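You operate a simulated robot arm through the tools that you are given. There is no shell and no other tool.

Carry out the task below with a simulated robot arm. There is one attempt and no reset: what you move stays moved.

Task
Clear the blocked chute and drop the bent clip in the scrap cup.
Fine: shut the gate first, set the cover on the table; cover back on, then open the gate again. Where these are worked on the way, their far stop is far enough and under half their travel is too little: chute gate.

It is judged by the outcome, as a careful person would: the job done as asked, and still so three seconds after it is handed in. It fails if anything else is knocked over, pushed out of place, dropped, spilled or broken. Lids that push on must go on centred and level and be pressed home; caps that screw on are set level and turned clockwise until they are tight.

Robot
A 7-joint arm with a two-finger parallel gripper, fixed in place. Base frame: the origin is on the floor under the middle of its stand, x ahead of it, y to its left, z up; the work surface is at about z = 800. Units: mm, rad, N and s.
It reaches about 1372 mm from its shoulder. Its first joint turns from -2.601 to 2.601 rad. Payload 3.43 kg.
The tool frame sits at the grasp point between the pads (the TCP): z along the fingers, y along the line on which they close. The tips reach 30 mm beyond it. Largest opening 94 mm; finger width 28, thickness 10; the body of the gripper, 50 by 96 mm, starts 55 mm behind the TCP.
Orientation is that of the tool frame in the base frame, as [roll, pitch, yaw] about the fixed x, y, z axes, in that order (R = Rz(yaw) Ry(pitch) Rx(roll)). With the fingers straight down and closing along the base's y, the tool's x points along the base's -x, its y along +y and its z along -z.

Tools
- The arm moves only by the tool move_arm. Its arguments are lists of equal length, an entry for each row: "slide": the shift along the base's x, y, z in mm, a list of three; "rotation": the turn, a rotation vector about the base's x, y, z in rad, a list of three; "grip": the opening, from 0 (shut) to 1 (fully open). In form: {"slide": [[x, y, z], ...], "rotation": [[rx, ry, rz], ...], "grip": [grip, ...]}. A call has 1 to 20 rows; each row shifts and turns the commanded pose from where the row before left it. Each row takes 0.2 s and may step no farther than 50 mm and 0.15 rad from the row before; otherwise, or with a gripper value out of range, the whole call is refused. Where a pose cannot be reached the arm comes as near as it can. A force on the tool above 40 N (or 10 N above the force at the start of the call, whichever is more), or a blocked arm, ends the call early, and 0.2 s more pass. The fingers move at their own pace (about 45 mm/s each) and stop on an object; they squeeze with about 42 N. The grip force told is the motor's: it shows also when the fingers shut on nothing. Time passes only in rows, and 0.2 s behind the last, so rows that do not move let the fingers close. The reply holds the time, the measured pose of the TCP, the force on the tool along the base axes, the opening and the grip force, in the units named above and with some noise, with the torque about the TCP (base axes, N m) and any sound that the robot's microphone picked up, and new pictures: "pictures" is both (left out), scene, wrist or none.
- Cameras (640 x 400 px; columns grow to the right, rows downward): "scene" is fixed at [220.4, -500.6, 1439.8]; the picture's right is [0.99, -0.14, 0.00], its down [-0.04, -0.29, -0.96] and it looks along [0.14, 0.95, -0.29] (base axes); focal length 363 px, centre (320, 200). "wrist" rides on the gripper at [76, 14, -103] in the tool frame; the picture's right is [-0.18, 0.98, 0.00], its down [-0.75, -0.14, -0.64] and it looks along [-0.63, -0.12, 0.77] (tool axes); focal length 243 px, centre (320, 200). There is no depth. A picture from a camera that has moved, and an enlarged one, comes with that camera's place and axes in the base frame and with its lens.
- inspect(camera, box): a new picture of the part [left, top, right, bottom] of that camera's present view, enlarged. No time passes.
- sign_off(): hands the job in; it is judged then, once.

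Nothing tells you positions but the pictures and the camera data. Unless the task says otherwise, let go and move clear before handing in.

The tools are called after "Emit:" by a JSON object that holds its "api" and its "payload". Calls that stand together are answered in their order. move_arm: Moves the arm, as the interface text tells. Its arguments: {"type":"object","properties":{"slide":{"type":"array","items":{"type":"array","items":{"type":"number"}}},"rotation":{"type":"array","items":{"type":"array","items":{"type":"number"}}},"grip":{"type":"array","items":{"type":"number"}},"pictures":{"type":"string","enum":["both","scene","wrist","none"]}},"required":["slide","rotation","grip"]} The other tools are called the same way: inspect (camera, box) takes an enlarged picture of a part of a camera's view; sign_off () hands the job in.

At the start:

```text
time_s: 0.0
tcp_pos: [427.5, 890.3, 1198.0]
tool_rot: [-3.14, 0.0, -3.141]
wrist_force: [-0.6, -0.4, -0.6]
moment: [-0.03, 0.0, -0.02]
grip_width: 93.9
grip_force: 0.0
```

scene: 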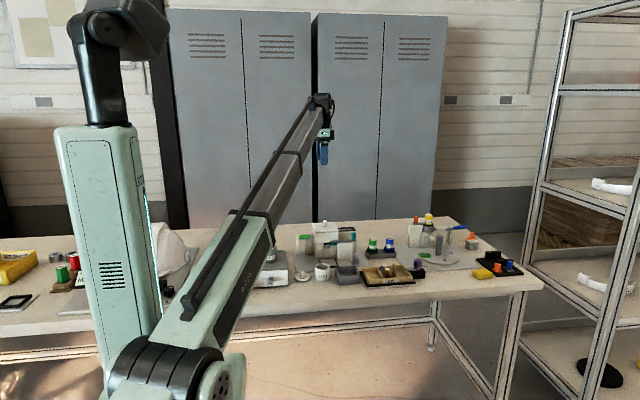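
wrist: 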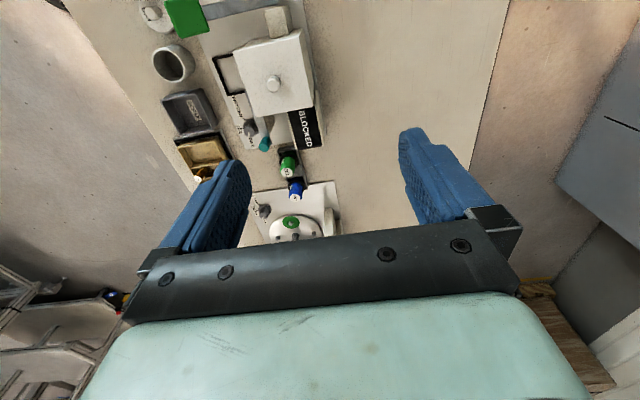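

I see a bench with several items; the box labelled "BLOCKED" with a square cover and knob appears to be the blocked chute. I'll take enlarged pictures before moving.

Emit:
{"api": "inspect", "payload": {"camera": "wrist", "box": [130, 0, 350, 140]}}

Emit:
{"api": "inspect", "payload": {"camera": "wrist", "box": [150, 80, 370, 250]}}

Emit:
{"api": "inspect", "payload": {"camera": "scene", "box": [250, 200, 410, 300]}}

Emit:
{"api": "inspect", "payload": {"camera": "scene", "box": [380, 200, 540, 300]}}

```text
2.86 times, centred on (240, 70) of wrist
camera zoom: at [351.5, 906.0, 1299.4], right [0.18, 0.98, 0.0], down [0.75, -0.14, 0.64], along [0.63, -0.12, -0.77], focal length 693 px, centre (549, 571)
```

zoom: 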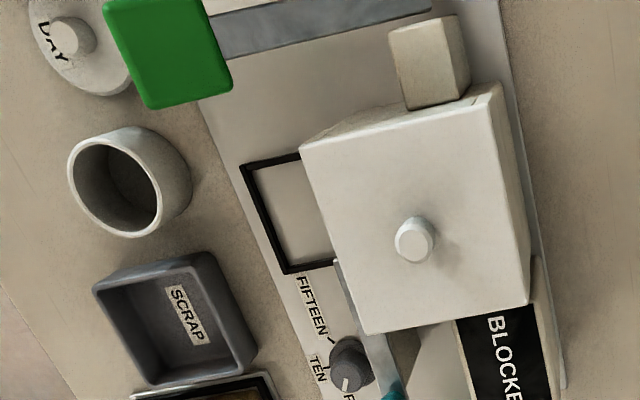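

```text
2.35 times, centred on (260, 165) of wrist
camera zoom: at [351.5, 906.0, 1299.4], right [0.18, 0.98, 0.0], down [0.75, -0.14, 0.64], along [0.63, -0.12, -0.77], focal length 571 px, centre (461, 282)
```

zoom: 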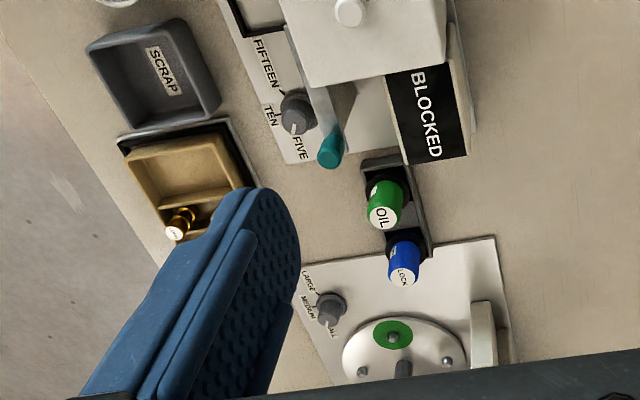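

```text
4.00 times, centred on (330, 250) of scene
camera zoom: at [220.4, -500.6, 1439.8], right [0.99, -0.14, 0.0], down [-0.04, -0.29, -0.96], along [0.14, 0.95, -0.29], focal length 1453 px, centre (280, 0)
```

zoom: 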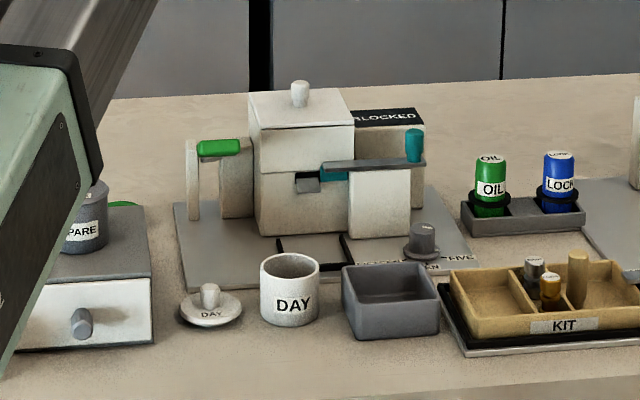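

```text
4.00 times, centred on (460, 250) of scene
camera zoom: at [220.4, -500.6, 1439.8], right [0.99, -0.14, 0.0], down [-0.04, -0.29, -0.96], along [0.14, 0.95, -0.29], focal length 1453 px, centre (-240, 0)
```

zoom: 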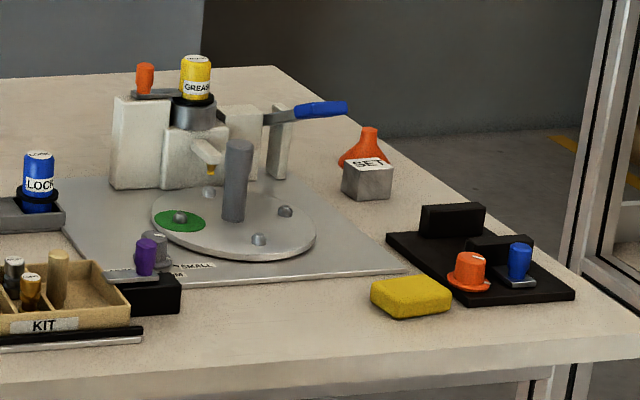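

The chute machine sits around (430, 820) with a knobbed cover, a green lever on its left, and a teal-knobbed slide in front. I'll back the wrist camera off at the same height to get a better look at it.

Emit:
{"api": "move_arm", "payload": {"slide": [[-45, -10, 0], [-45, -10, 0], [-45, -10, 0], [-45, -10, 0], [-20, -10, 0]], "rotation": [[0, 0, 0], [0, 0, 0], [0, 0, 0], [0, 0, 0], [0, 0, 0]], "grip": [1, 1, 1, 1, 1]}}

```text
time_s: 1.2
tcp_pos: [228.4, 840.4, 1197.2]
tool_rot: [3.141, -0.001, 3.141]
wrist_force: [-0.8, 0.4, -0.6]
moment: [-0.02, 0.04, -0.02]
grip_width: 93.8
grip_force: 0.1
camera wrist: at [152.1, 856.4, 1299.8], right [0.18, 0.98, 0.0], down [0.75, -0.14, 0.64], along [0.63, -0.12, -0.77], focal length 243 px, centre (320, 200)
```

scene: 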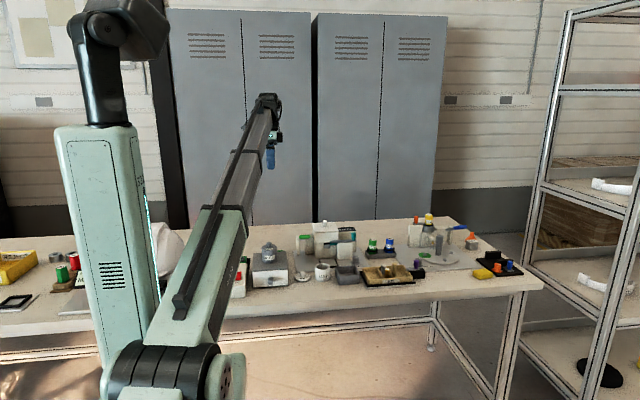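
wrist: 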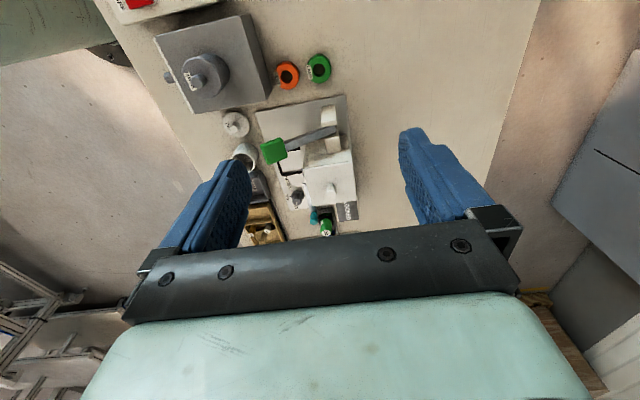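

Emit:
{"api": "inspect", "payload": {"camera": "wrist", "box": [215, 85, 375, 245]}}

Emit:
{"api": "inspect", "payload": {"camera": "scene", "box": [285, 210, 365, 290]}}

Emit:
{"api": "inspect", "payload": {"camera": "wrist", "box": [100, 0, 340, 150]}}

Emit:
{"api": "inspect", "payload": {"camera": "scene", "box": [220, 200, 320, 300]}}

```text
2.50 times, centred on (295, 165) of wrist
camera zoom: at [152.1, 856.4, 1299.8], right [0.18, 0.98, 0.0], down [0.75, -0.14, 0.64], along [0.63, -0.12, -0.77], focal length 606 px, centre (382, 288)
```

zoom: 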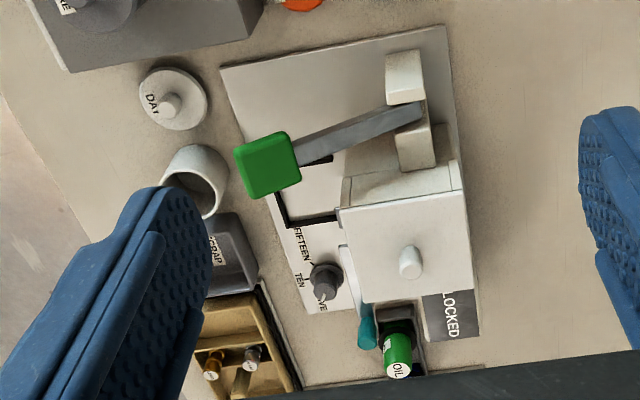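

```text
5.00 times, centred on (325, 250) of scene
camera zoom: at [220.4, -500.6, 1439.8], right [0.99, -0.14, 0.0], down [-0.04, -0.29, -0.96], along [0.14, 0.95, -0.29], focal length 1816 px, centre (295, -50)
```

zoom: 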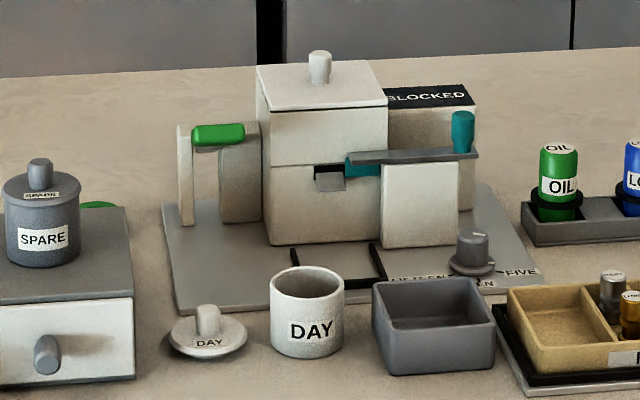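

```text
2.67 times, centred on (220, 75) of wrist
camera zoom: at [152.1, 856.4, 1299.8], right [0.18, 0.98, 0.0], down [0.75, -0.14, 0.64], along [0.63, -0.12, -0.77], focal length 647 px, centre (587, 533)
```

zoom: 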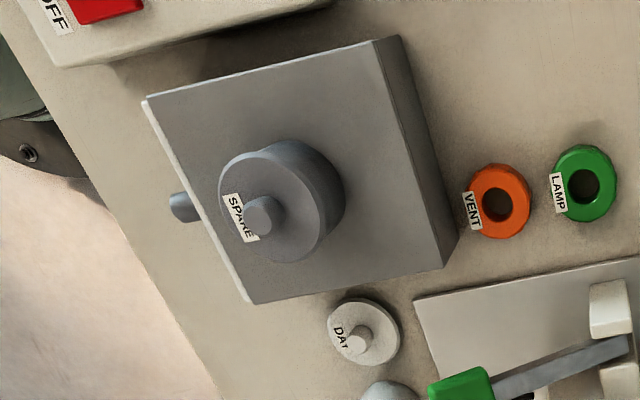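

```text
4.00 times, centred on (270, 250) of scene
camera zoom: at [220.4, -500.6, 1439.8], right [0.99, -0.14, 0.0], down [-0.04, -0.29, -0.96], along [0.14, 0.95, -0.29], focal length 1453 px, centre (520, 0)
```

zoom: 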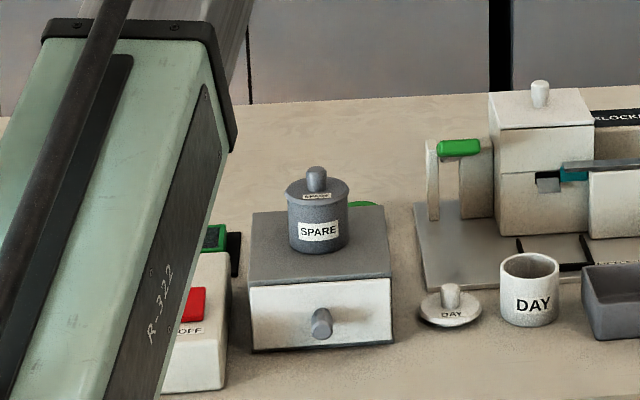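

The teal plate and knob look like a sliding chute gate on the hopper's front, and the hopper cover's knob top is at about (433, 823, 930). I'll turn the wrist camera to face +y and view the machine from the front.

Emit:
{"api": "move_arm", "payload": {"slide": [[18, -30, -8], [18, -30, -8], [18, -30, -8], [18, -30, -8], [18, -30, -8], [18, -30, -8], [18, -30, -8], [18, -30, -8], [18, -30, -8], [18, -30, -8], [18, -30, -8]], "rotation": [[0, 0, 0.1428], [0, 0, 0.1428], [0, 0, 0.1428], [0, 0, 0.1428], [0, 0, 0.1428], [0, 0, 0.1428], [0, 0, 0.1428], [0, 0, 0.1428], [0, 0, 0.1428], [0, 0, 0.1428], [0, 0, 0.1428]], "grip": [1, 1, 1, 1, 1, 1, 1, 1, 1, 1, 1]}}

```text
time_s: 2.8
tcp_pos: [352.0, 641.3, 1139.3]
tool_rot: [3.138, 0.019, -2.179]
wrist_force: [0.4, 0.5, -1.3]
moment: [-0.03, -0.09, -0.1]
grip_width: 94.0
grip_force: 0.1
out of reach, approached as far as the arm can: row 7
stopped in row 8: the force on the tool passed its limit at 66 N (the readings are from after the stop); the commanded pose is now the measured one
camera wrist: at [296.2, 584.3, 1240.4], right [-0.7, 0.71, 0.01], down [0.54, 0.52, 0.66], along [0.47, 0.46, -0.75], focal length 243 px, centre (320, 200)
```

scene: 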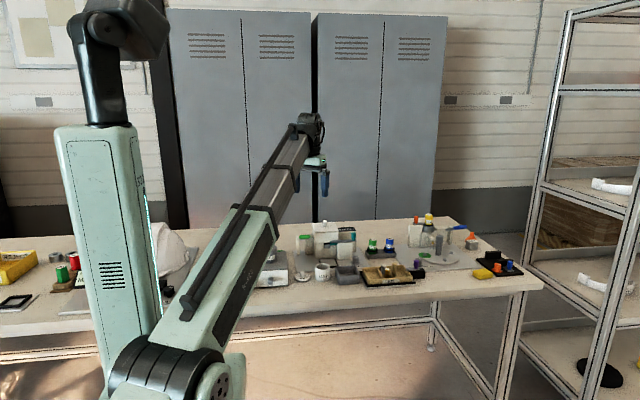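
wrist: 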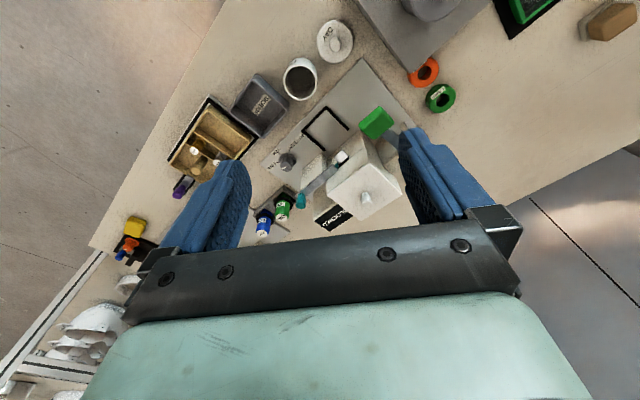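

The arm reached a wrist limit partway through the turn, but this view of the machine is usable. I'll enlarge it.

Emit:
{"api": "inspect", "payload": {"camera": "wrist", "box": [240, 80, 430, 240]}}

Emit:
{"api": "inspect", "payload": {"camera": "wrist", "box": [290, 130, 420, 230]}}

```text
2.50 times, centred on (335, 160) of wrist
camera zoom: at [296.2, 584.3, 1240.4], right [-0.7, 0.71, 0.01], down [0.54, 0.52, 0.66], along [0.47, 0.46, -0.75], focal length 606 px, centre (282, 300)
```

zoom: 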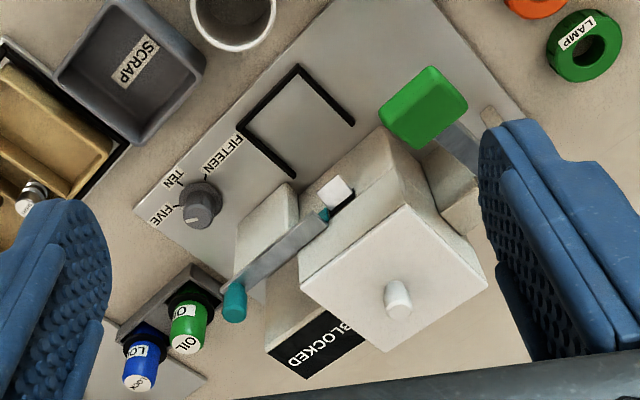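

```text
4.00 times, centred on (355, 180) of wrist
camera zoom: at [296.2, 584.3, 1240.4], right [-0.7, 0.71, 0.01], down [0.54, 0.52, 0.66], along [0.47, 0.46, -0.75], focal length 970 px, centre (180, 280)
```

zoom: 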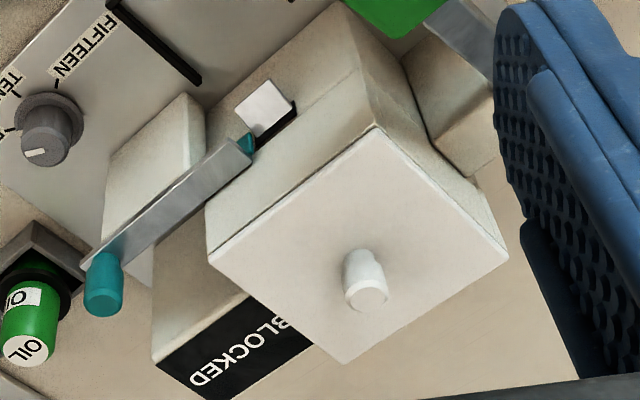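

From here the gate is clearly the teal slide, with its knob near (540, 767, 902). The cover is roughly 94×97 mm, centred near (437, 829), with its top at z≈912. I'll move closer for detail.

Emit:
{"api": "move_arm", "payload": {"slide": [[20, 8, -30], [20, 8, -30], [20, 8, -30]], "rotation": [[0, 0, 0], [0, 0, 0], [0, 0, 0]], "grip": [1, 1, 1], "pictures": "wrist"}}

```text
time_s: 3.6
tcp_pos: [411.6, 662.7, 1050.2]
tool_rot: [3.138, 0.021, -2.18]
wrist_force: [0.5, -0.1, 0.6]
moment: [0.02, 0.01, -0.04]
grip_width: 93.8
grip_force: 0.1
camera wrist: at [356.4, 607.0, 1151.1], right [-0.7, 0.71, 0.01], down [0.54, 0.52, 0.66], along [0.46, 0.46, -0.75], focal length 243 px, centre (320, 200)
```

wrist: 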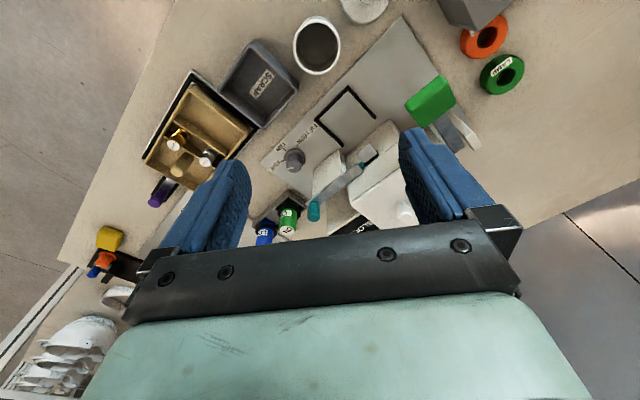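

Emit:
{"api": "inspect", "payload": {"camera": "wrist", "box": [290, 120, 420, 240]}}

Emit:
{"api": "inspect", "payload": {"camera": "wrist", "box": [210, 0, 350, 110]}}

```text
3.33 times, centred on (355, 180) of wrist
camera zoom: at [356.4, 607.0, 1151.1], right [-0.7, 0.71, 0.01], down [0.54, 0.52, 0.66], along [0.46, 0.46, -0.75], focal length 809 px, centre (203, 267)
```

zoom: 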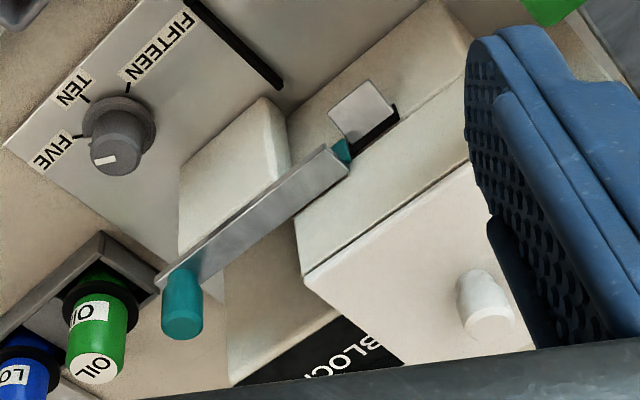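

```text
3.64 times, centred on (280, 55) of wrist
camera zoom: at [356.4, 607.0, 1151.1], right [-0.7, 0.71, 0.01], down [0.54, 0.52, 0.66], along [0.46, 0.46, -0.75], focal length 882 px, centre (466, 727)
```

zoom: 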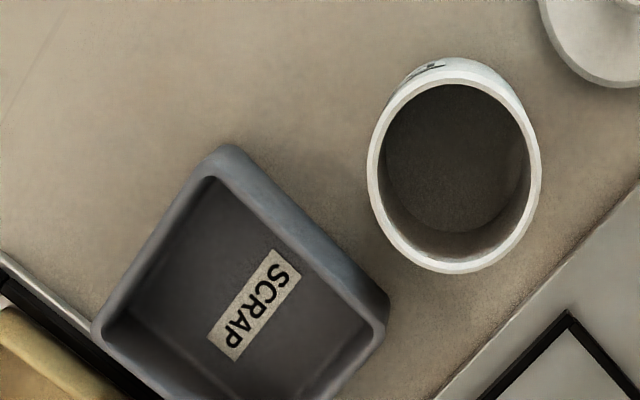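

The gate knob's top is near (534, 771, 911) and it needs to slide about 35 mm in −x. I'll turn the gripper back square, with the fingers closing along y, and go above the knob.

Emit:
{"api": "move_arm", "payload": {"slide": [[18, 15, 0], [18, 15, 0], [18, 15, 0], [18, 15, 0], [18, 16, 0], [18, 16, -10], [18, 16, -20]], "rotation": [[-0.0193, 0.009, 0], [0, 0, -0.148], [0, 0, -0.148], [0, 0, -0.148], [0, 0, -0.148], [0, 0, -0.148], [0, 0, -0.148]], "grip": [0.6, 0.6, 0.5, 0.5, 0.45, 0.45, 0.45]}}

```text
time_s: 5.2
tcp_pos: [539.8, 771.6, 1018.1]
tool_rot: [3.141, 0.0, -3.07]
wrist_force: [-1.0, -0.1, -0.6]
moment: [0.04, -0.04, -0.02]
grip_width: 42.2
grip_force: 0.1
camera wrist: at [463.3, 781.3, 1121.2], right [0.11, 0.99, 0.0], down [0.76, -0.09, 0.64], along [0.64, -0.07, -0.77], focal length 243 px, centre (320, 200)
```

scene: 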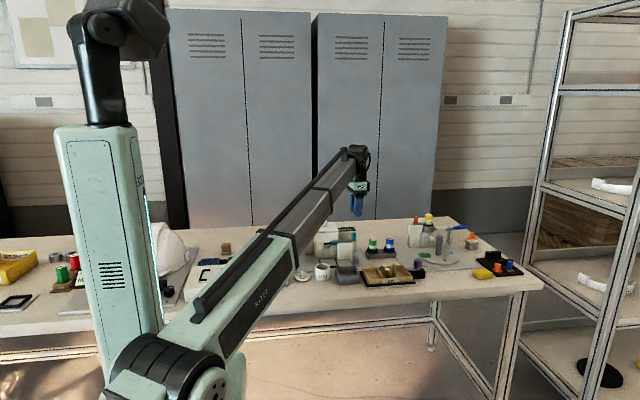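
wrist: 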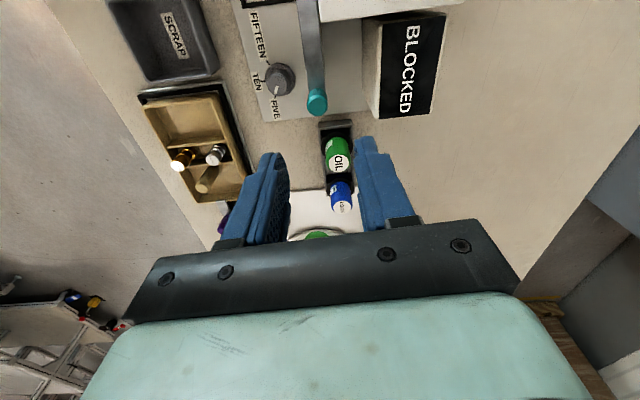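

Emit:
{"api": "inspect", "payload": {"camera": "wrist", "box": [230, 0, 390, 130]}}

```text
3.08 times, centred on (310, 65) of wrist
camera zoom: at [463.3, 781.3, 1121.2], right [0.11, 0.99, 0.0], down [0.76, -0.09, 0.64], along [0.64, -0.07, -0.77], focal length 746 px, centre (351, 615)
```

zoom: 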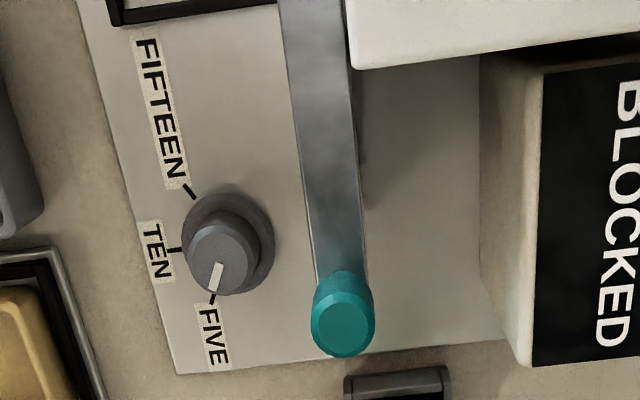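

The knob is at about (530, 771) with its top near z 911, and the bar under it is at z≈882. I'll square up the yaw and lower around the knob with the fingers half open.

Emit:
{"api": "move_arm", "payload": {"slide": [[-6, 0, -30], [0, 0, -35], [0, 0, -20], [0, 0, -12]], "rotation": [[0, 0, -0.0716], [0, 0, 0], [0, 0, 0], [0, 0, 0]], "grip": [0.45, 0.45, 0.45, 0.45]}}

```text
time_s: 6.2
tcp_pos: [531.8, 771.6, 922.1]
tool_rot: [-3.14, -0.001, -3.139]
wrist_force: [-0.4, 1.2, -0.5]
moment: [0.0, -0.03, 0.01]
grip_width: 42.3
grip_force: 0.0
camera wrist: at [456.0, 787.4, 1024.1], right [0.18, 0.98, 0.0], down [0.75, -0.14, 0.64], along [0.63, -0.12, -0.77], focal length 243 px, centre (320, 200)
```

scene: 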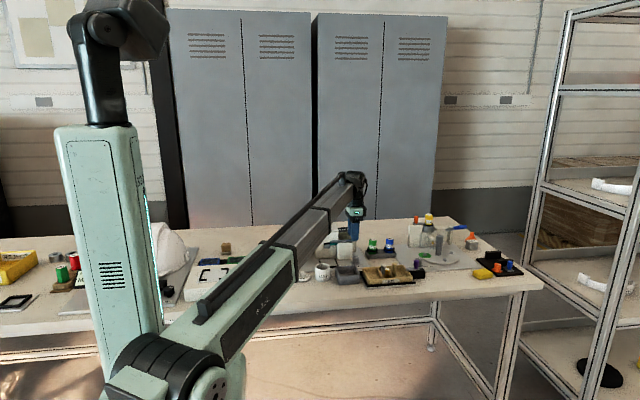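
wrist: 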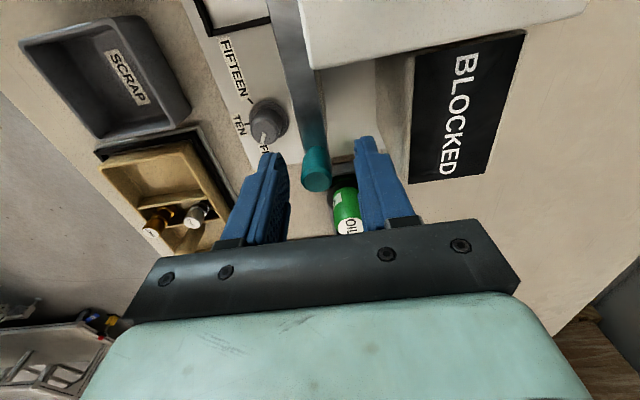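

Emit:
{"api": "inspect", "payload": {"camera": "wrist", "box": [220, 100, 420, 250]}}

Emit:
{"api": "inspect", "payload": {"camera": "scene", "box": [310, 190, 400, 290]}}

```text
2.67 times, centred on (320, 175) of wrist
camera zoom: at [456.0, 787.4, 1024.1], right [0.18, 0.98, 0.0], down [0.75, -0.14, 0.64], along [0.63, -0.12, -0.77], focal length 647 px, centre (320, 267)
```

zoom: 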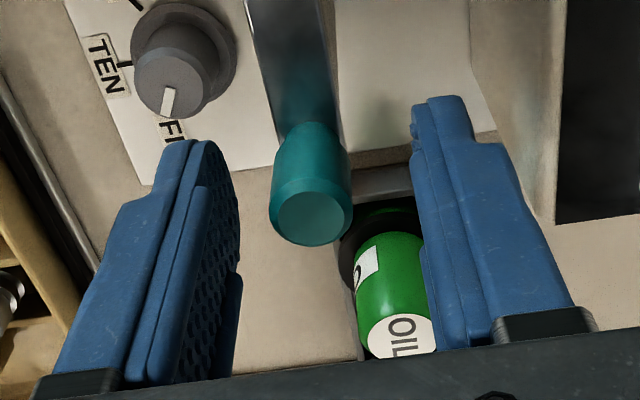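

```text
4.00 times, centred on (355, 240) of scene
camera zoom: at [220.4, -500.6, 1439.8], right [0.99, -0.14, 0.0], down [-0.04, -0.29, -0.96], along [0.14, 0.95, -0.29], focal length 1453 px, centre (180, 40)
```

zoom: 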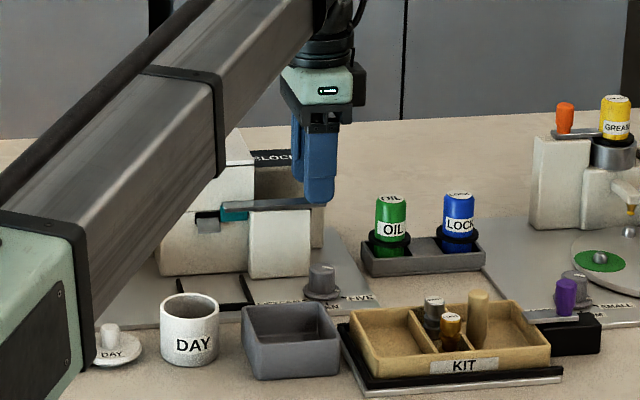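

The knob sits midway between the fingers, which reach about 19 mm below its top. Closing on it now.

Emit:
{"api": "move_arm", "payload": {"slide": [[3, 0, -2], [0, 0, 0], [0, 0, 0], [0, 0, 0]], "rotation": [[0, 0, 0], [0, 0, 0], [0, 0, 0], [0, 0, 0]], "grip": [0.45, 0.12, 0.12, 0.12], "pictures": "wrist"}}

```text
time_s: 7.2
tcp_pos: [534.0, 771.0, 918.8]
tool_rot: [-3.138, 0.0, -3.139]
wrist_force: [-0.8, -17.3, -2.4]
moment: [-0.16, -0.01, 0.03]
grip_width: 16.5
grip_force: 39.4
camera wrist: at [459.3, 785.6, 1022.3], right [0.18, 0.98, 0.0], down [0.75, -0.14, 0.64], along [0.63, -0.12, -0.77], focal length 243 px, centre (320, 200)
```

wrist: 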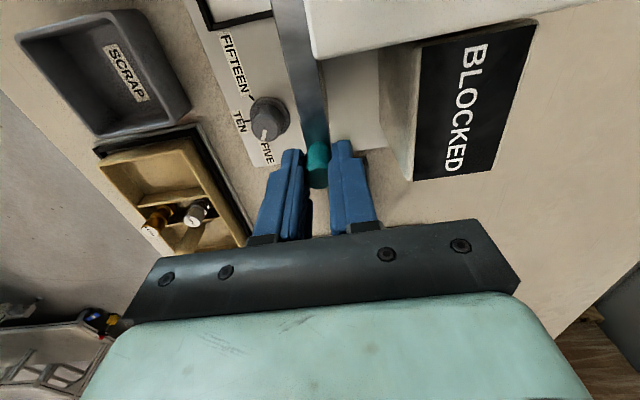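

Gripped at 16.5 mm, with a slight sideways load from being off-centre. I'll ease that off and slide the gate toward −x in small steps.

Emit:
{"api": "move_arm", "payload": {"slide": [[0, -1.5, 0], [-5, 0, 0], [-5, 0, 0], [-5, 0, 0]], "rotation": [[0, 0, 0], [0, 0, 0], [0, 0, 0], [0, 0, 0]], "grip": [0.12, 0.12, 0.12, 0.12]}}

```text
time_s: 8.2
tcp_pos: [521.1, 769.4, 920.6]
tool_rot: [-3.141, -0.002, -3.139]
wrist_force: [1.6, -8.9, -18.1]
moment: [-0.07, -0.52, 0.01]
grip_width: 16.2
grip_force: 44.7
camera wrist: at [444.0, 785.2, 1022.4], right [0.18, 0.98, 0.0], down [0.75, -0.14, 0.64], along [0.63, -0.12, -0.77], focal length 243 px, centre (320, 200)
```

scene: 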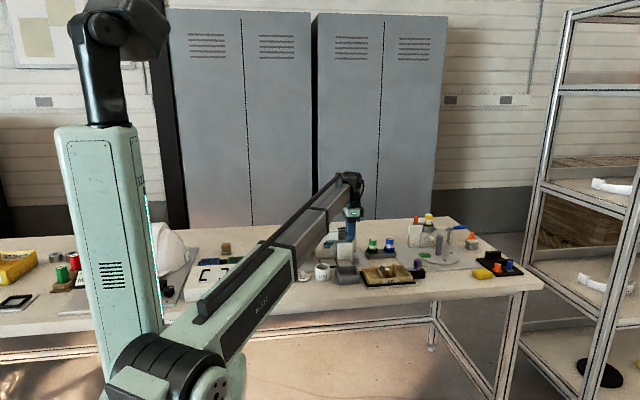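
wrist: 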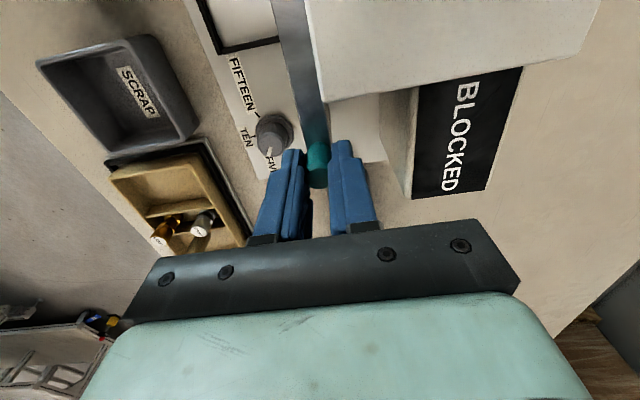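

The gate is moving with the knob, with some downward pull building up. I'll lower 1 mm and keep sliding.

Emit:
{"api": "move_arm", "payload": {"slide": [[0, -0.5, -1.5], [-5, 0, 0], [-5, 0, 0]], "rotation": [[0, 0, 0], [0, 0, 0], [0, 0, 0]], "grip": [0.12, 0.12, 0.12]}}

Emit:
{"api": "inspect", "payload": {"camera": "scene", "box": [310, 190, 400, 290]}}

```text
time_s: 9.0
tcp_pos: [510.4, 770.8, 919.9]
tool_rot: [3.141, 0.001, -3.14]
wrist_force: [5.1, -2.3, 1.2]
moment: [-0.09, 0.87, 0.02]
grip_width: 16.2
grip_force: 44.7
camera wrist: at [434.8, 785.0, 1022.4], right [0.18, 0.98, 0.0], down [0.75, -0.14, 0.64], along [0.63, -0.12, -0.77], focal length 243 px, centre (320, 200)
```

scene: 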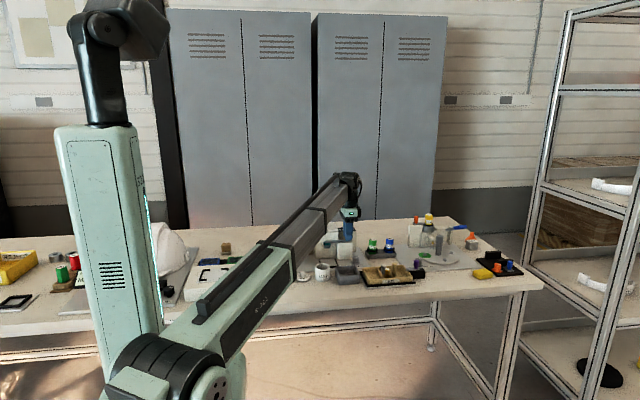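
wrist: 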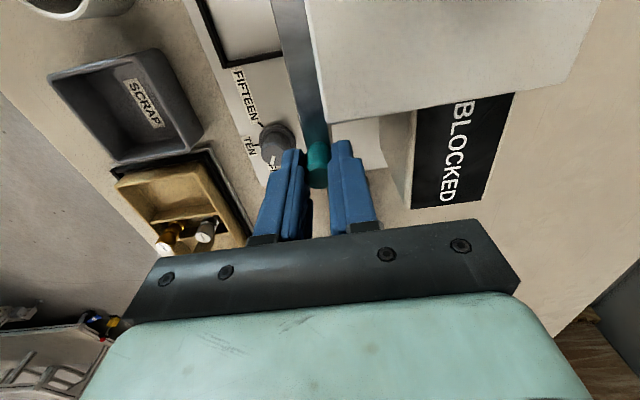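

```text
4.00 times, centred on (355, 240) of scene
camera zoom: at [220.4, -500.6, 1439.8], right [0.99, -0.14, 0.0], down [-0.04, -0.29, -0.96], along [0.14, 0.95, -0.29], focal length 1453 px, centre (180, 40)
```

zoom: 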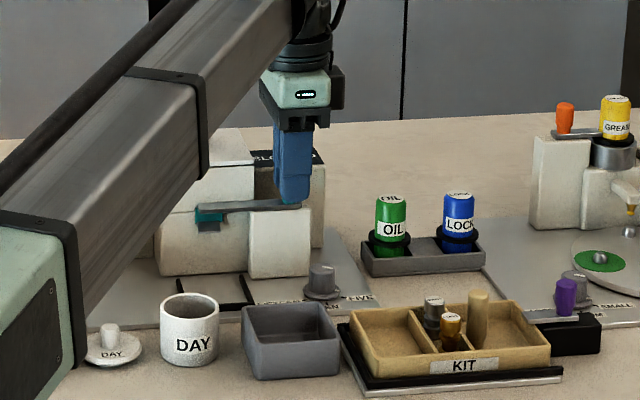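

The teal plate now nearly covers the outlet. I'll keep going in small steps until I feel the far stop.

Emit:
{"api": "move_arm", "payload": {"slide": [[-4, 0, 0], [-4, 0, 0], [-4, 0, 0]], "rotation": [[0, 0, 0], [0, 0, 0], [0, 0, 0]], "grip": [0.12, 0.12, 0.12]}}

Emit:
{"api": "inspect", "payload": {"camera": "scene", "box": [310, 190, 400, 290]}}

```text
time_s: 9.7
tcp_pos: [509.1, 770.0, 919.5]
tool_rot: [3.14, 0.014, 3.137]
wrist_force: [11.2, -0.1, -3.6]
moment: [-0.03, -0.22, -0.01]
grip_width: 16.2
grip_force: 45.2
stopped in row 3: the force on the tool passed its limit at 40 N (the readings are from after the stop); the commanded pose is now the measured one
camera wrist: at [431.7, 785.5, 1021.2], right [0.19, 0.98, 0.0], down [0.74, -0.15, 0.65], along [0.64, -0.12, -0.76], focal length 243 px, centre (320, 200)
```

scene: 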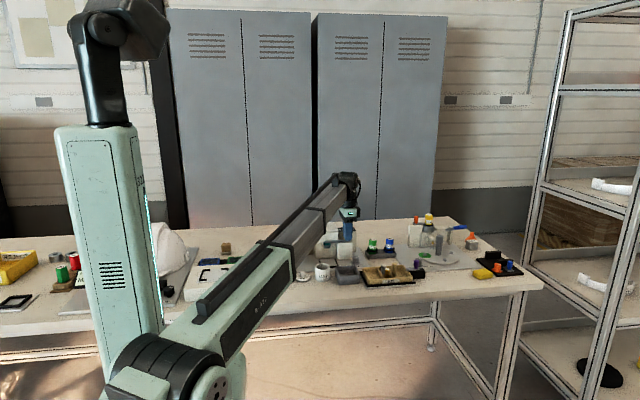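
wrist: 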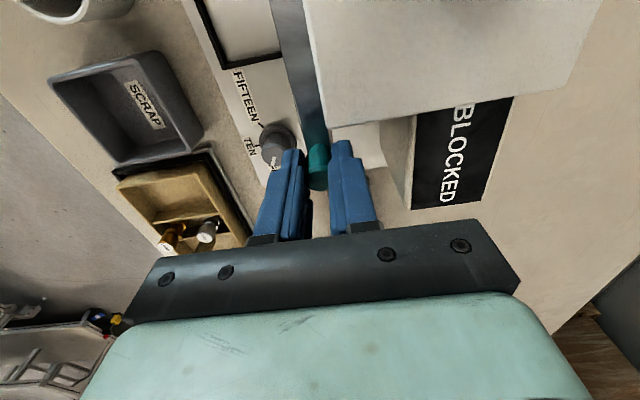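

```text
4.00 times, centred on (355, 240) of scene
camera zoom: at [220.4, -500.6, 1439.8], right [0.99, -0.14, 0.0], down [-0.04, -0.29, -0.96], along [0.14, 0.95, -0.29], focal length 1453 px, centre (180, 40)
```

zoom: 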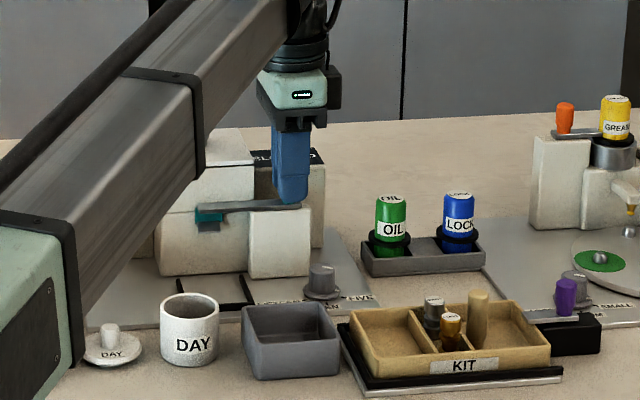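

The gate is against its far stop and the outlet is covered. I'll release the knob, lift clear, and move above the cover's knob.

Emit:
{"api": "move_arm", "payload": {"slide": [[1, 0, 0], [0, 0, 0], [0, 0, 0], [0, 0, 30], [0, 0, 40], [-20, 14, 30], [-40, 28, 0], [-19, 14, 0]], "rotation": [[0, 0, 0], [0, 0, 0], [0, 0, 0], [0, 0, 0], [0, 0.014, 0.0046], [0, 0, 0], [0, 0, 0], [0, 0, 0]], "grip": [0.45, 0.45, 0.45, 0.45, 0.45, 0.45, 0.45, 0.45]}}

Emit:
{"api": "inspect", "payload": {"camera": "wrist", "box": [200, 60, 440, 240]}}

Emit:
{"api": "inspect", "payload": {"camera": "scene", "box": [290, 190, 390, 290]}}

```text
time_s: 11.4
tcp_pos: [428.4, 826.3, 1020.7]
tool_rot: [3.138, -0.003, -3.14]
wrist_force: [0.2, -0.8, -0.9]
moment: [0.0, 0.0, -0.04]
grip_width: 42.4
grip_force: 0.0
camera wrist: at [353.4, 841.3, 1123.6], right [0.18, 0.98, 0.0], down [0.76, -0.14, 0.64], along [0.63, -0.12, -0.77], focal length 243 px, centre (320, 200)
```

scene: 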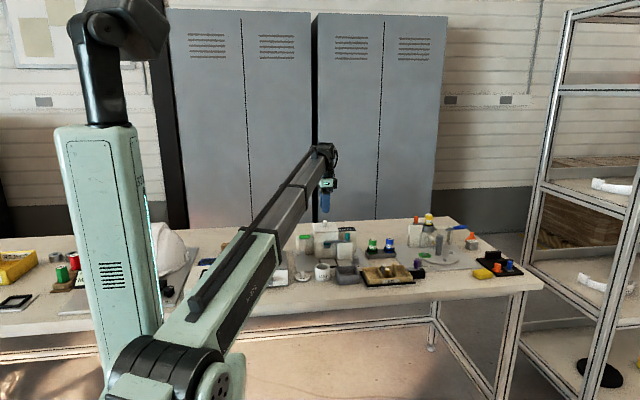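
wrist: 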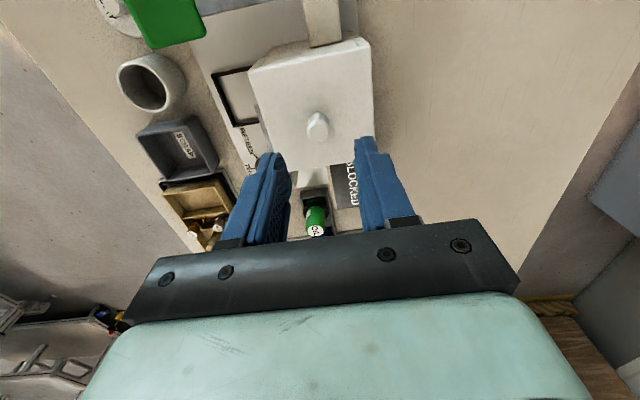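

```text
2.22 times, centred on (320, 150) of wrist
camera zoom: at [353.4, 841.3, 1123.6], right [0.18, 0.98, 0.0], down [0.76, -0.14, 0.64], along [0.63, -0.12, -0.77], focal length 539 px, centre (320, 311)
```

zoom: 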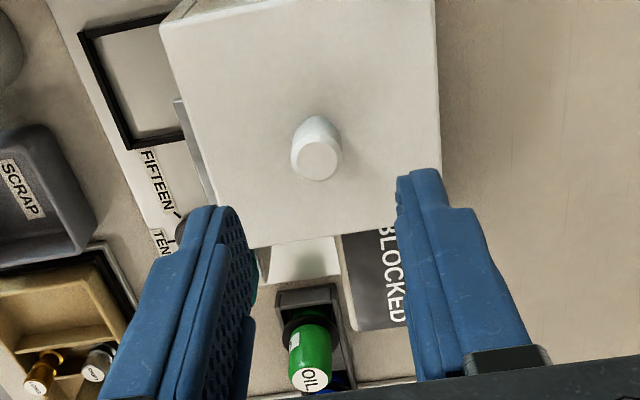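

```text
4.00 times, centred on (340, 240) of scene
camera zoom: at [220.4, -500.6, 1439.8], right [0.99, -0.14, 0.0], down [-0.04, -0.29, -0.96], along [0.14, 0.95, -0.29], focal length 1453 px, centre (240, 40)
```

zoom: 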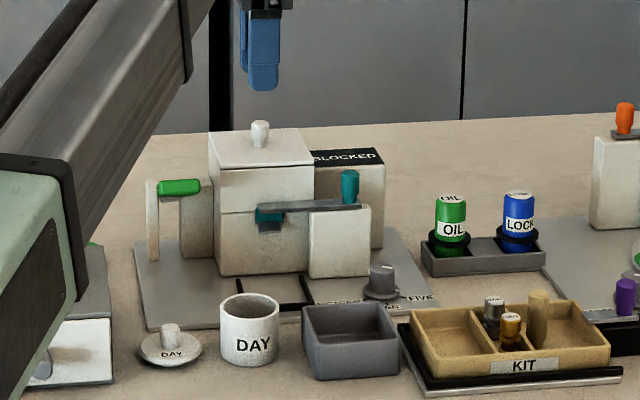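

The gate is shut, and the cover's knob is about (432, 826) with its top near z 945. I'll lower around it, keeping the tips above the cover plate.

Emit:
{"api": "move_arm", "payload": {"slide": [[1, 0, -20], [0, 0, -20], [0, 0, -15]], "rotation": [[0, 0, 0], [0, 0, 0], [0, 0, 0]], "grip": [0.45, 0.45, 0.45]}}

Emit:
{"api": "inspect", "payload": {"camera": "wrist", "box": [220, 100, 420, 250]}}

Emit:
{"api": "inspect", "payload": {"camera": "scene", "box": [290, 170, 370, 270]}}

```text
time_s: 12.2
tcp_pos: [429.1, 827.8, 965.7]
tool_rot: [3.141, -0.004, -3.141]
wrist_force: [0.1, -0.3, 0.1]
moment: [-0.01, 0.01, 0.0]
grip_width: 42.2
grip_force: 0.1
camera wrist: at [353.1, 842.1, 1068.0], right [0.18, 0.98, 0.0], down [0.76, -0.14, 0.64], along [0.63, -0.12, -0.77], focal length 243 px, centre (320, 200)
```

scene: 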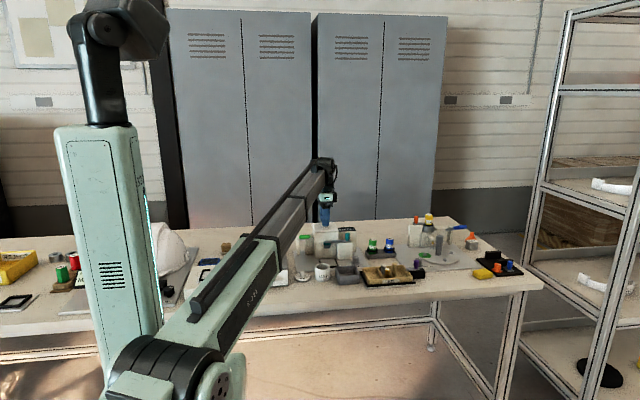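
wrist: 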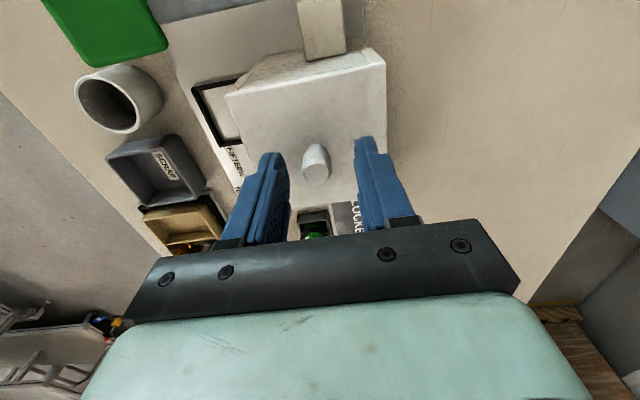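

```text
2.67 times, centred on (320, 175) of wrist
camera zoom: at [353.1, 842.1, 1068.0], right [0.18, 0.98, 0.0], down [0.76, -0.14, 0.64], along [0.63, -0.12, -0.77], focal length 647 px, centre (320, 267)
```

zoom: 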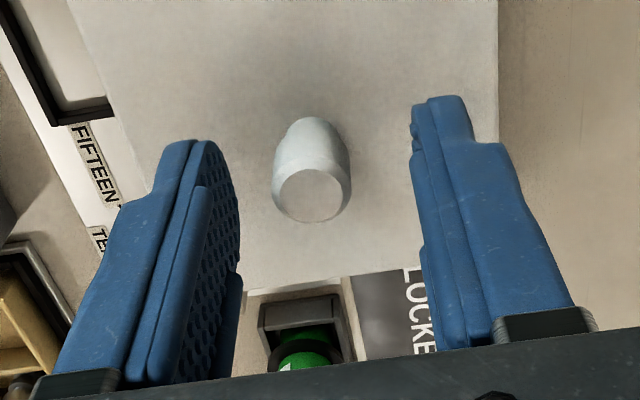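

```text
4.00 times, centred on (330, 220) of scene
camera zoom: at [220.4, -500.6, 1439.8], right [0.99, -0.14, 0.0], down [-0.04, -0.29, -0.96], along [0.14, 0.95, -0.29], focal length 1453 px, centre (280, 120)
```

zoom: 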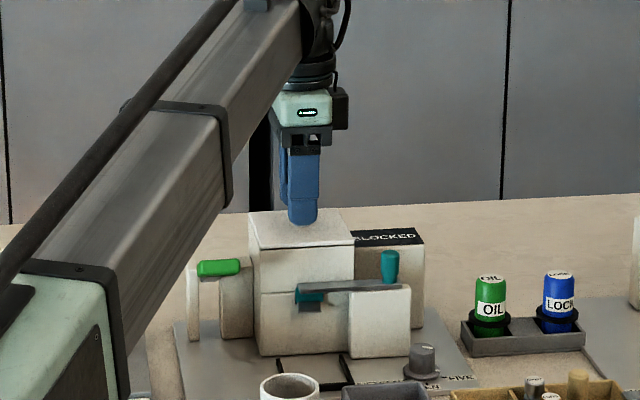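

The knob is between the fingers, slightly off-centre. I'll nudge over, drop the last few millimetres and close on it.

Emit:
{"api": "move_arm", "payload": {"slide": [[2, -1.5, -3], [0, 0, -3], [0, 0, 0], [0, 0, 0], [0, 0, 0], [0, 0, 0]], "rotation": [[0, 0, 0], [0, 0, 0], [0, 0, 0], [0, 0, 0], [0, 0, 0], [0, 0, 0]], "grip": [0.45, 0.45, 0.45, 0.12, 0.12, 0.12]}}

```text
time_s: 13.7
tcp_pos: [432.2, 825.6, 959.2]
tool_rot: [3.14, -0.005, -3.141]
wrist_force: [-0.3, 0.0, -0.4]
moment: [0.0, 0.0, -0.02]
grip_width: 15.5
grip_force: 40.1
camera wrist: at [356.3, 840.3, 1062.1], right [0.18, 0.98, 0.0], down [0.76, -0.14, 0.64], along [0.63, -0.12, -0.77], focal length 243 px, centre (320, 200)
```

scene: 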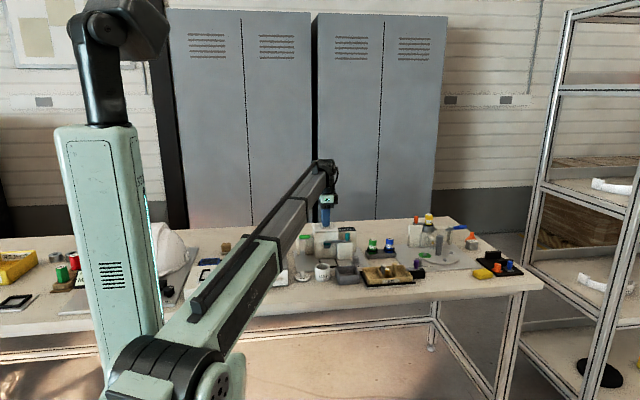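
wrist: 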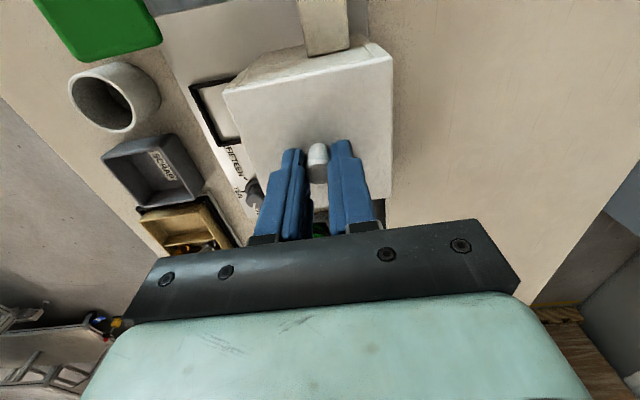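

Gripped cleanly at 15.5 mm with no side load; the seated TCP is about (432, 825.6, 959). I'll lift gently.

Emit:
{"api": "move_arm", "payload": {"slide": [[0, 0, 4], [0, 0, 6], [0, 0, 10], [0, 0, 15]], "rotation": [[0, 0, 0], [0, 0, 0], [0, 0, 0], [0, 0, 0]], "grip": [0.12, 0.12, 0.12, 0.12]}}

Emit:
{"api": "inspect", "payload": {"camera": "scene", "box": [290, 170, 370, 270]}}

```text
time_s: 14.7
tcp_pos: [432.0, 825.3, 994.4]
tool_rot: [3.14, -0.004, -3.14]
wrist_force: [-0.5, 0.6, -0.8]
moment: [0.0, 0.03, 0.01]
grip_width: 15.8
grip_force: 42.1
camera wrist: at [356.8, 840.0, 1097.2], right [0.18, 0.98, 0.0], down [0.76, -0.14, 0.64], along [0.63, -0.12, -0.77], focal length 243 px, centre (320, 200)
```

scene: 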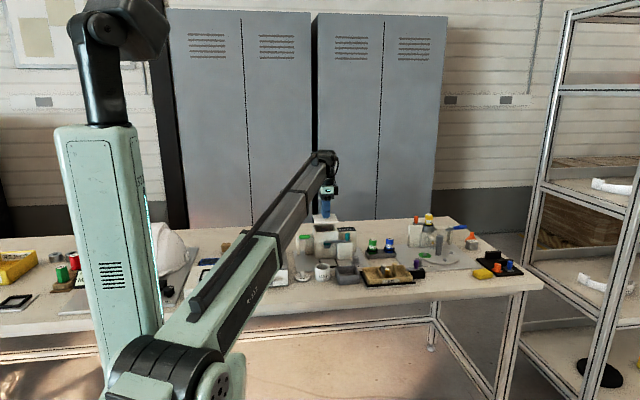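
wrist: 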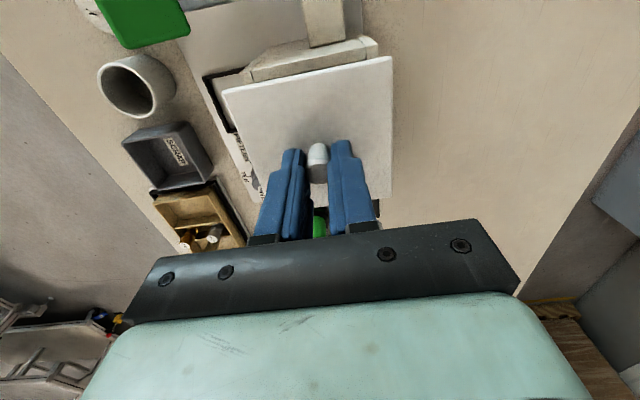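

```text
4.00 times, centred on (330, 220) of scene
camera zoom: at [220.4, -500.6, 1439.8], right [0.99, -0.14, 0.0], down [-0.04, -0.29, -0.96], along [0.14, 0.95, -0.29], focal length 1453 px, centre (280, 120)
```

zoom: 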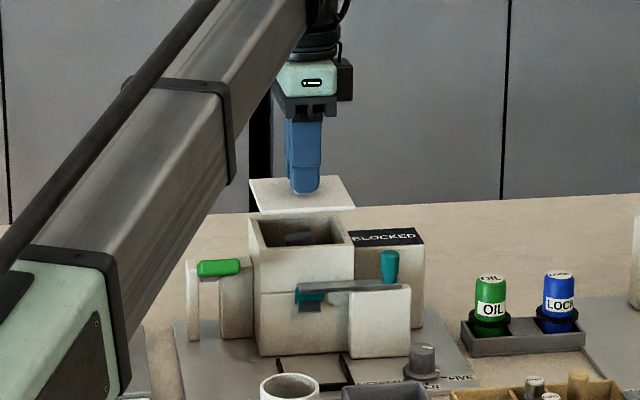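

The cover is a thin plate and is now off; the hopper is open with something dark inside. The forearm would pass low over the machine if I set the cover behind it. I'll carry it to the clear patch of table at the front right, between the purple-knob box and the yellow sponge.

Emit:
{"api": "move_arm", "payload": {"slide": [[0, 0, 30], [0, 0, 35], [20, -40, 0], [25, -40, 0], [25, -40, 0], [25, -40, 0], [35, -30, 0], [40, -20, 0], [45, -10, 0], [45, -10, 0], [45, -10, 0]], "rotation": [[0, 0, 0], [0, 0, 0], [0, 0, 0], [0, 0, 0], [0, 0, 0], [0, 0, 0], [0, 0, 0], [0, 0, 0], [0, 0, 0], [0, 0, 0], [0, 0, 0]], "grip": [0.12, 0.12, 0.12, 0.12, 0.12, 0.12, 0.12, 0.12, 0.12, 0.12, 0.12]}}

```text
time_s: 17.1
tcp_pos: [737.3, 586.4, 1059.3]
tool_rot: [3.141, -0.004, -3.141]
wrist_force: [-0.4, -0.6, -1.9]
moment: [0.01, -0.06, 0.01]
grip_width: 15.6
grip_force: 42.1
camera wrist: at [661.4, 600.3, 1162.1], right [0.18, 0.98, 0.0], down [0.76, -0.14, 0.64], along [0.63, -0.12, -0.77], focal length 243 px, centre (320, 200)
```

scene: 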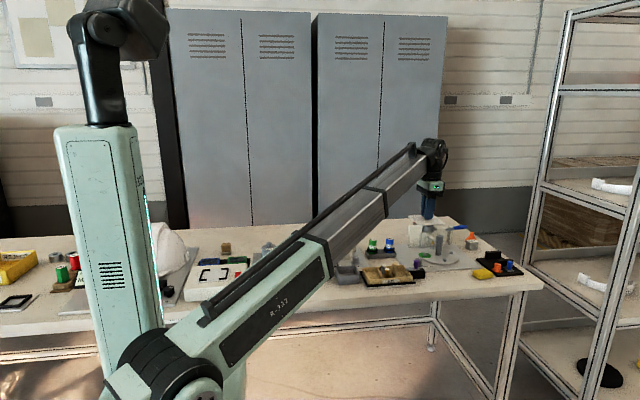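
wrist: 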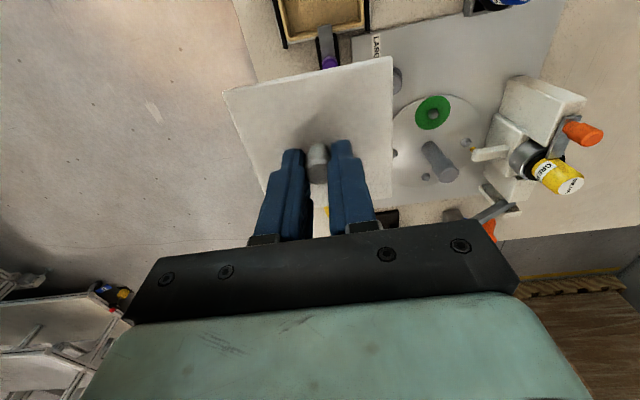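

Emit:
{"api": "inspect", "payload": {"camera": "scene", "box": [400, 200, 540, 310]}}

Emit:
{"api": "inspect", "payload": {"camera": "wrist", "box": [220, 0, 460, 240]}}

```text
3.64 times, centred on (470, 255) of scene
camera zoom: at [220.4, -500.6, 1439.8], right [0.99, -0.14, 0.0], down [-0.04, -0.29, -0.96], along [0.14, 0.95, -0.29], focal length 1321 px, centre (-226, 0)
```

zoom: 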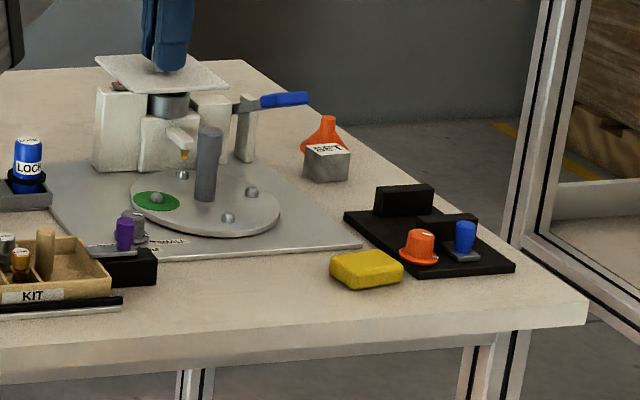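

```text
1.67 times, centred on (340, 120) of wrist
camera zoom: at [661.4, 600.3, 1162.1], right [0.18, 0.98, 0.0], down [0.76, -0.14, 0.64], along [0.63, -0.12, -0.77], focal length 404 px, centre (287, 333)
```

zoom: 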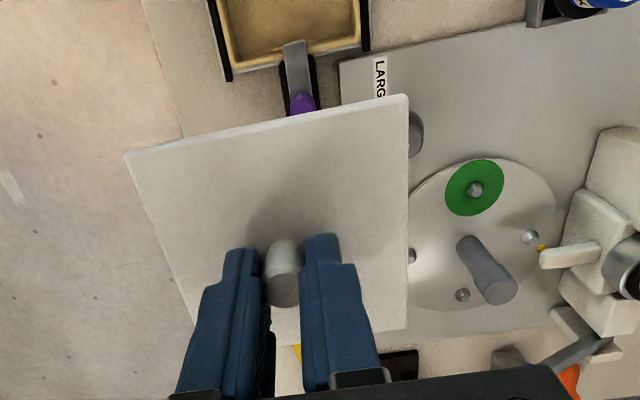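

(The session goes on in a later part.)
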